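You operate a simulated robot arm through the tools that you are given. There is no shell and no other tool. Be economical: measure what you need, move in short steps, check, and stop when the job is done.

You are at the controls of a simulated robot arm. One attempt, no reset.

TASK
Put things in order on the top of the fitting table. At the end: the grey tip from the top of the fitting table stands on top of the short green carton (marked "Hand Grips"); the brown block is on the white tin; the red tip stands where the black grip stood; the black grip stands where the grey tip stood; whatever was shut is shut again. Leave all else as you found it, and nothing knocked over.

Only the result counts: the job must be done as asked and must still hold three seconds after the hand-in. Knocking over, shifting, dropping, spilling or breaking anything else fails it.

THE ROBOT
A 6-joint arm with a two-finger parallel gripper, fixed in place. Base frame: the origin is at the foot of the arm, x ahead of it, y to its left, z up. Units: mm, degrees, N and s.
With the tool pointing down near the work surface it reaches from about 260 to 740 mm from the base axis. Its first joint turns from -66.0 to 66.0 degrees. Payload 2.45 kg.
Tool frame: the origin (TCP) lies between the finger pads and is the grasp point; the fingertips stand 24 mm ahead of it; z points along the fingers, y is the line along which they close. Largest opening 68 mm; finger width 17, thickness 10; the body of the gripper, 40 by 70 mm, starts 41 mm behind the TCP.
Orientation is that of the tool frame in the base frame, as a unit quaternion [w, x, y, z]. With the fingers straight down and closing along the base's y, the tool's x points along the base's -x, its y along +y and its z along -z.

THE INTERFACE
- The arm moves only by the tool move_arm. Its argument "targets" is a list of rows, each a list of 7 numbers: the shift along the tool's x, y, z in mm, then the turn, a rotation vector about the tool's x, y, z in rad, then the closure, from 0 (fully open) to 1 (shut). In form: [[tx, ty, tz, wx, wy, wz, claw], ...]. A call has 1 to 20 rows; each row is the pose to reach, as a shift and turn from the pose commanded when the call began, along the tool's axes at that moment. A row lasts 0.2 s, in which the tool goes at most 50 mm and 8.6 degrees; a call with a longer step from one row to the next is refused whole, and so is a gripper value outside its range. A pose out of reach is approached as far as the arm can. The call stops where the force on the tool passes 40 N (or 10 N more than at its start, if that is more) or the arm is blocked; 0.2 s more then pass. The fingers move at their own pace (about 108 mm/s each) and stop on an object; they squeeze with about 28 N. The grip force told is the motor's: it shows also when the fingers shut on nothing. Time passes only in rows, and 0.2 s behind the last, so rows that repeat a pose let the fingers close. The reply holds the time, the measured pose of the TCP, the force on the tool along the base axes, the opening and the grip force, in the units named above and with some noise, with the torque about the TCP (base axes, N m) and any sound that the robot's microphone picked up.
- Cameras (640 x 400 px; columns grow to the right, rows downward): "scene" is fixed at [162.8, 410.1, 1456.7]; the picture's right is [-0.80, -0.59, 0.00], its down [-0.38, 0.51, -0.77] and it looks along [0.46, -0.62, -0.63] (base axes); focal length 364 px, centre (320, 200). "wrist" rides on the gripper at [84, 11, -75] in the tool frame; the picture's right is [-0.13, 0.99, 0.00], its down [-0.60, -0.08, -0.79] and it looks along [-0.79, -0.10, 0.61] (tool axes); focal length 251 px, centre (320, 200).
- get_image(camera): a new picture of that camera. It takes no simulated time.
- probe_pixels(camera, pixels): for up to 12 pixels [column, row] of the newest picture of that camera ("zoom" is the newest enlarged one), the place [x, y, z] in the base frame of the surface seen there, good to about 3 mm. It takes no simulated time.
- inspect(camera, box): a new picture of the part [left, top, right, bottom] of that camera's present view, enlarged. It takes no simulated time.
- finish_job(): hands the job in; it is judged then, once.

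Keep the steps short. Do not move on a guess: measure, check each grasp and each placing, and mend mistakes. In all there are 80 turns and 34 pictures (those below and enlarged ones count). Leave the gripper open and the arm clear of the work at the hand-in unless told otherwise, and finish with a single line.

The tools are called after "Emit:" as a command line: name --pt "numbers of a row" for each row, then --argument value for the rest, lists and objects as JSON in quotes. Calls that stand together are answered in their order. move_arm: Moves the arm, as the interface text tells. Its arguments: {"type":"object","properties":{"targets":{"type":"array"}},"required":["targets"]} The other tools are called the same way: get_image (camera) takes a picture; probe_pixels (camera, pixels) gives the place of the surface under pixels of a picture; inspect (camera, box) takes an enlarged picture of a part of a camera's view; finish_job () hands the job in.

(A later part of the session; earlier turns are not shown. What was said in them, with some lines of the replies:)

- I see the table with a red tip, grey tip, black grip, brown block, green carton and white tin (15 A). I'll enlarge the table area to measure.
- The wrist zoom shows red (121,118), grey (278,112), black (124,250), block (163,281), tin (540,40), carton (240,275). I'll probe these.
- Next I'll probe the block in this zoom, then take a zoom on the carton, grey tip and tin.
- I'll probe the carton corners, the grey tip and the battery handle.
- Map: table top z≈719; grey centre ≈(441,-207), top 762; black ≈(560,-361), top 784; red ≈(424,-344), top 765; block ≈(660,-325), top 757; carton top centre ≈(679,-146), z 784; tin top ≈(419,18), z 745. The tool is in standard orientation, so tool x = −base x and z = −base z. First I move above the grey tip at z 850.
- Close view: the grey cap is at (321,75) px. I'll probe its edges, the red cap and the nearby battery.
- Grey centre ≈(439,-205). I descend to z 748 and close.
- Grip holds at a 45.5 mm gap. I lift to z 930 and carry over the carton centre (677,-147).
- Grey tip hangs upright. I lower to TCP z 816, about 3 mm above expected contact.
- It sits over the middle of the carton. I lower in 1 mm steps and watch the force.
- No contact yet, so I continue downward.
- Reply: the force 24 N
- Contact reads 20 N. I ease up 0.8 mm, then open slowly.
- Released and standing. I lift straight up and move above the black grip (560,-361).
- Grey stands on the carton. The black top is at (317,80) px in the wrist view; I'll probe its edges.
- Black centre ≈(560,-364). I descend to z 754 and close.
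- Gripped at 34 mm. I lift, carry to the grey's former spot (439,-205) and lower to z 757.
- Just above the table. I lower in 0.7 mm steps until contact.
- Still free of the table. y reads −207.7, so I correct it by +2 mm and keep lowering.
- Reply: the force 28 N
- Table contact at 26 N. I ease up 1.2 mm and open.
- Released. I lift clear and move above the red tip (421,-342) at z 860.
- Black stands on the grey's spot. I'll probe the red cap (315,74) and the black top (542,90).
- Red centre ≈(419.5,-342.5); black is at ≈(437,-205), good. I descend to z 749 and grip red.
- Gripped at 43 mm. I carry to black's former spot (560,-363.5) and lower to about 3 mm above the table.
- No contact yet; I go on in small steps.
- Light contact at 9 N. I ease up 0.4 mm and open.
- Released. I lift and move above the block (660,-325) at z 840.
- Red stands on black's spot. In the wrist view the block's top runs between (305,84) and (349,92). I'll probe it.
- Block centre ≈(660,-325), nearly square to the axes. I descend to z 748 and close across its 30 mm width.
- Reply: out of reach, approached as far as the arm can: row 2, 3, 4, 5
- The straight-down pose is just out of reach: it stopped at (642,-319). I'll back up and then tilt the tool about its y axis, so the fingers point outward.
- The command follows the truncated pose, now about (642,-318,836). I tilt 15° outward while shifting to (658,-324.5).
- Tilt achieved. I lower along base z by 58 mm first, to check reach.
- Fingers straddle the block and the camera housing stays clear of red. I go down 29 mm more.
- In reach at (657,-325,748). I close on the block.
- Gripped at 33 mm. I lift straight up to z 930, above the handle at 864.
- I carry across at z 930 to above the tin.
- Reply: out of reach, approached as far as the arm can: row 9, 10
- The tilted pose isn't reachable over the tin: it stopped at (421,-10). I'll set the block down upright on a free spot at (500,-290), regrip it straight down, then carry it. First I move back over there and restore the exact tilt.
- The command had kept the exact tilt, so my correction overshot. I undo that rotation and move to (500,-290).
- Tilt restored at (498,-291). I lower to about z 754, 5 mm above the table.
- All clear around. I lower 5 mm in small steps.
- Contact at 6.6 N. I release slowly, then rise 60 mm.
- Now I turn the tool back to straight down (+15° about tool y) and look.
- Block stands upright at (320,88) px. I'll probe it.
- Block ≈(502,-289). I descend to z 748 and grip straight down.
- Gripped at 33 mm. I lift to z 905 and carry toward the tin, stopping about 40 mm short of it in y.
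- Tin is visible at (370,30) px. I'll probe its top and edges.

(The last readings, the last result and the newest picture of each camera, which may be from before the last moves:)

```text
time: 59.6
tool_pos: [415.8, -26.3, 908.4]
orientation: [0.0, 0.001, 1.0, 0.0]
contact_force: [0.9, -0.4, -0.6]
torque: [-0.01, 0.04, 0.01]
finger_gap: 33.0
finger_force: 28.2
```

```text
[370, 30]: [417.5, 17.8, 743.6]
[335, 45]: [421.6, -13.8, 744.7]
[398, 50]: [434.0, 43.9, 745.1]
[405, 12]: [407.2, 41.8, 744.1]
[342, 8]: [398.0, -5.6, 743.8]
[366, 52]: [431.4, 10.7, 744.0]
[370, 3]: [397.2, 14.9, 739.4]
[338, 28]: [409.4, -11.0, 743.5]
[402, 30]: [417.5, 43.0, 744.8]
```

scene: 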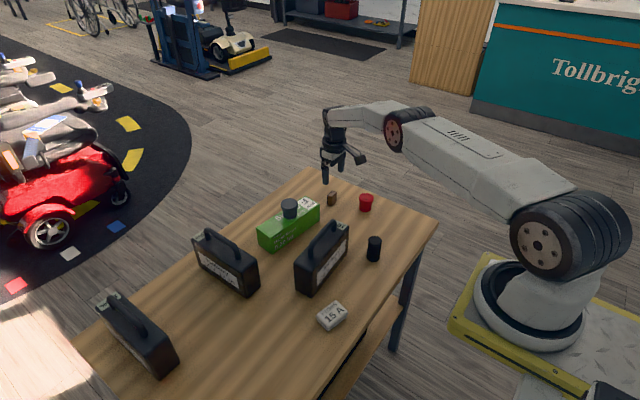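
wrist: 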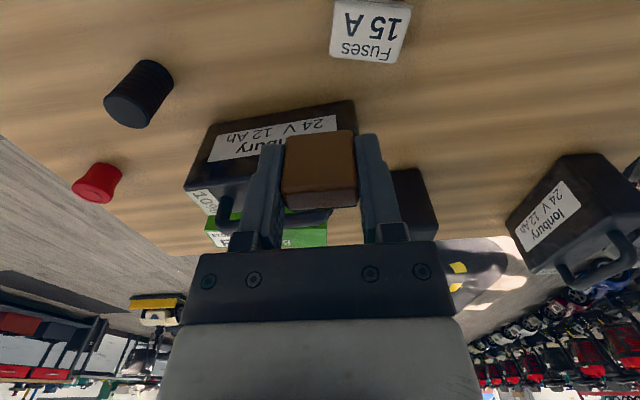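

Tin top centre ≈(418,16), z 744–745. I move over it and lower to z 781.

Emit:
move_arm --pt "-0.5 20 0 0 0 0 1" --pt "-0.5 41 0 0 0 0 1" --pt "-0.5 41 0 0 0 0 1" --pt "-0.5 41 40 0 0 0 1" --pt "-0.5 41 80 0 0 0 1" --pt "-0.5 41 110 0 0 0 1" --pt "-0.5 41 125 0 0 0 1" --pt "-0.5 41 125 0 0 0 1"

Emit:
inspect --camera "scene" --box '[282, 275, 382, 338]'

```text
time: 61.4
tool_pos: [419.1, 13.6, 780.4]
orientation: [-0.001, 0.0, 1.0, 0.001]
contact_force: [0.2, -0.1, -1.3]
torque: [-0.02, 0.01, 0.0]
finger_gap: 33.3
finger_force: 28.4
```

```text
6.35 times, centred on (332, 306) of scene
```

zoom: 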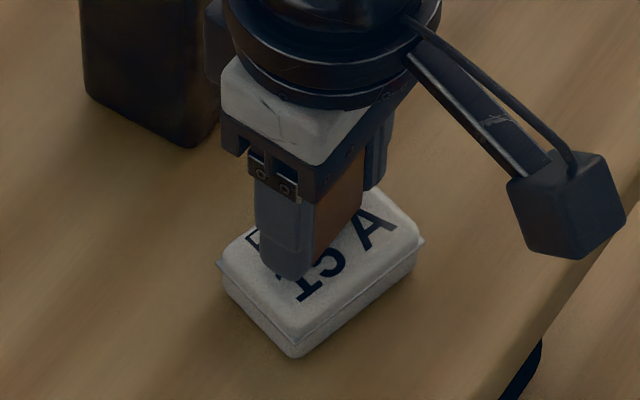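

Well centred. I lower in small steps.

Emit:
move_arm --pt "0 1 1.2 0 0 0 1" --pt "0 1 2.4 0 0 0 1" --pt "0 1 3.6 0 0 0 1" --pt "0 1 3.6 0 0 0 1"

```text
time: 62.4
tool_pos: [418.2, 16.4, 776.9]
orientation: [0.0, 0.0, 1.0, 0.0]
contact_force: [-0.7, -0.2, -0.1]
torque: [-0.01, 0.02, 0.0]
finger_gap: 33.1
finger_force: 28.3
```

Emit:
move_arm --pt "0 0 0.7 0 0 0 1" --pt "0 0 1.4 0 0 0 1" --pt "0 0 1.4 0 0 0 1"

```text
time: 63.2
tool_pos: [417.5, 15.7, 775.7]
orientation: [0.0, 0.0, 1.0, 0.001]
contact_force: [0.3, 0.1, -1.5]
torque: [-0.01, -0.03, -0.05]
finger_gap: 33.2
finger_force: 27.7
```

Emit:
move_arm --pt "0 0 0.6 0 0 0 1" --pt "0 0 1.2 0 0 0 1" --pt "0 0 1.2 0 0 0 1"

```text
time: 64.0
tool_pos: [419.0, 16.0, 775.5]
orientation: [-0.001, 0.0, 1.0, 0.0]
contact_force: [0.3, 0.3, 7.1]
torque: [0.03, -0.02, -0.02]
finger_gap: 33.3
finger_force: 28.4
```

Light contact at 7 N. I release gently and rise.

Emit:
move_arm --pt "0 0 -0.2 0 0 0 0.4" --pt "0 0 -0.2 0 0 0 0" --pt "0 0 -0.2 0 0 0 0" --pt "0 0 -0.2 0 0 0 0" --pt "0 0 -15 0 0 0 0" --pt "0 0 -50 0 0 0 0" --pt "0 0 -95 0 0 0 0" --pt "0 0 -140 0 0 0 0" --pt "0 0 -180 0 0 0 0" --pt "40 0 -190 0 0 0 0" --pt "80 0 -200 0 0 0 0" --pt "80 0 -200 0 0 0 0"

Emit:
get_image --camera "scene"

```text
time: 66.6
tool_pos: [354.0, 15.9, 975.7]
orientation: [-0.001, 0.0, 1.0, 0.0]
contact_force: [-0.3, -0.7, -0.9]
torque: [-0.01, -0.03, 0.01]
finger_gap: 67.7
finger_force: 0.0
out of reach, approached as far as the arm can: row 11, 12
```

```text
5 pictures are left
```

scene: 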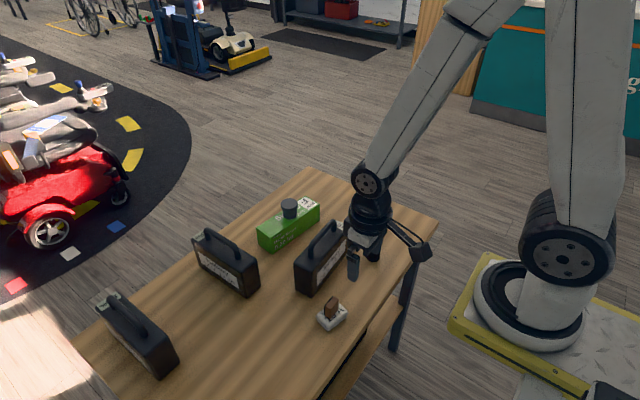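

Block stands on the tin. I move back to near the starting position to see everything.

Emit:
move_arm --pt "0 -42 0 0 0 0 0" --pt "0 -84 -8 0 0 0 0" --pt "0 -126 -16 0 0 0 0" --pt "0 -168 -24 0 0 0 0" --pt "0 -210 -36 0 0 0 0" --pt "0 -252 -50 0 0 0 0" --pt "0 -294 -66 0 0 0 0" --pt "0 -332 -80 0 0 0 0" --pt "0 -332 -80 0 0 0 0"

Emit:
inspect --camera "scene" --box '[240, 160, 450, 340]'

Emit:
get_image --camera "wrist"

```text
time: 68.6
tool_pos: [354.7, -314.7, 1056.4]
orientation: [0.0, 0.0, 1.0, 0.0]
contact_force: [0.9, -0.2, -0.2]
torque: [0.01, 0.0, 0.02]
finger_gap: 68.0
finger_force: 0.0
```

```text
2.22 times, centred on (345, 250) of scene
```

zoom: 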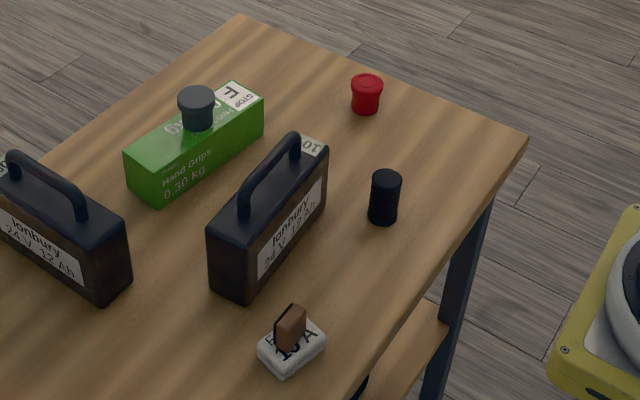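

```text
3 pictures are left
```

wrist: 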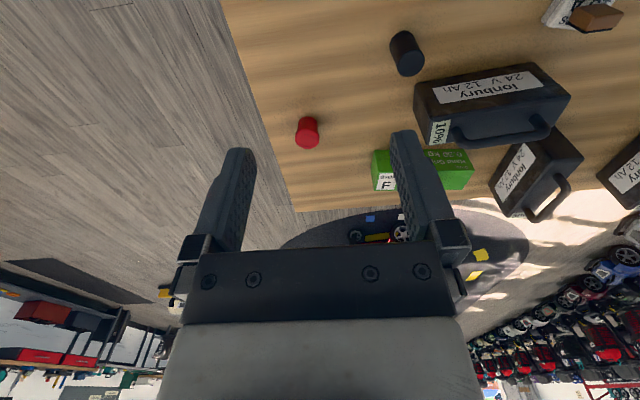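

All four pieces stand where asked, nothing else has moved, and the gripper is open and clear. I hand in.

Emit:
finish_job

```text
The job is handed in.
```

The job is handed in: the grey tip is on the green carton, the brown block on the white tin, the red tip where the black grip stood and the black grip where the grey tip stood; nothing had to be opened, and the last pictures show nothing else moved or knocked over.
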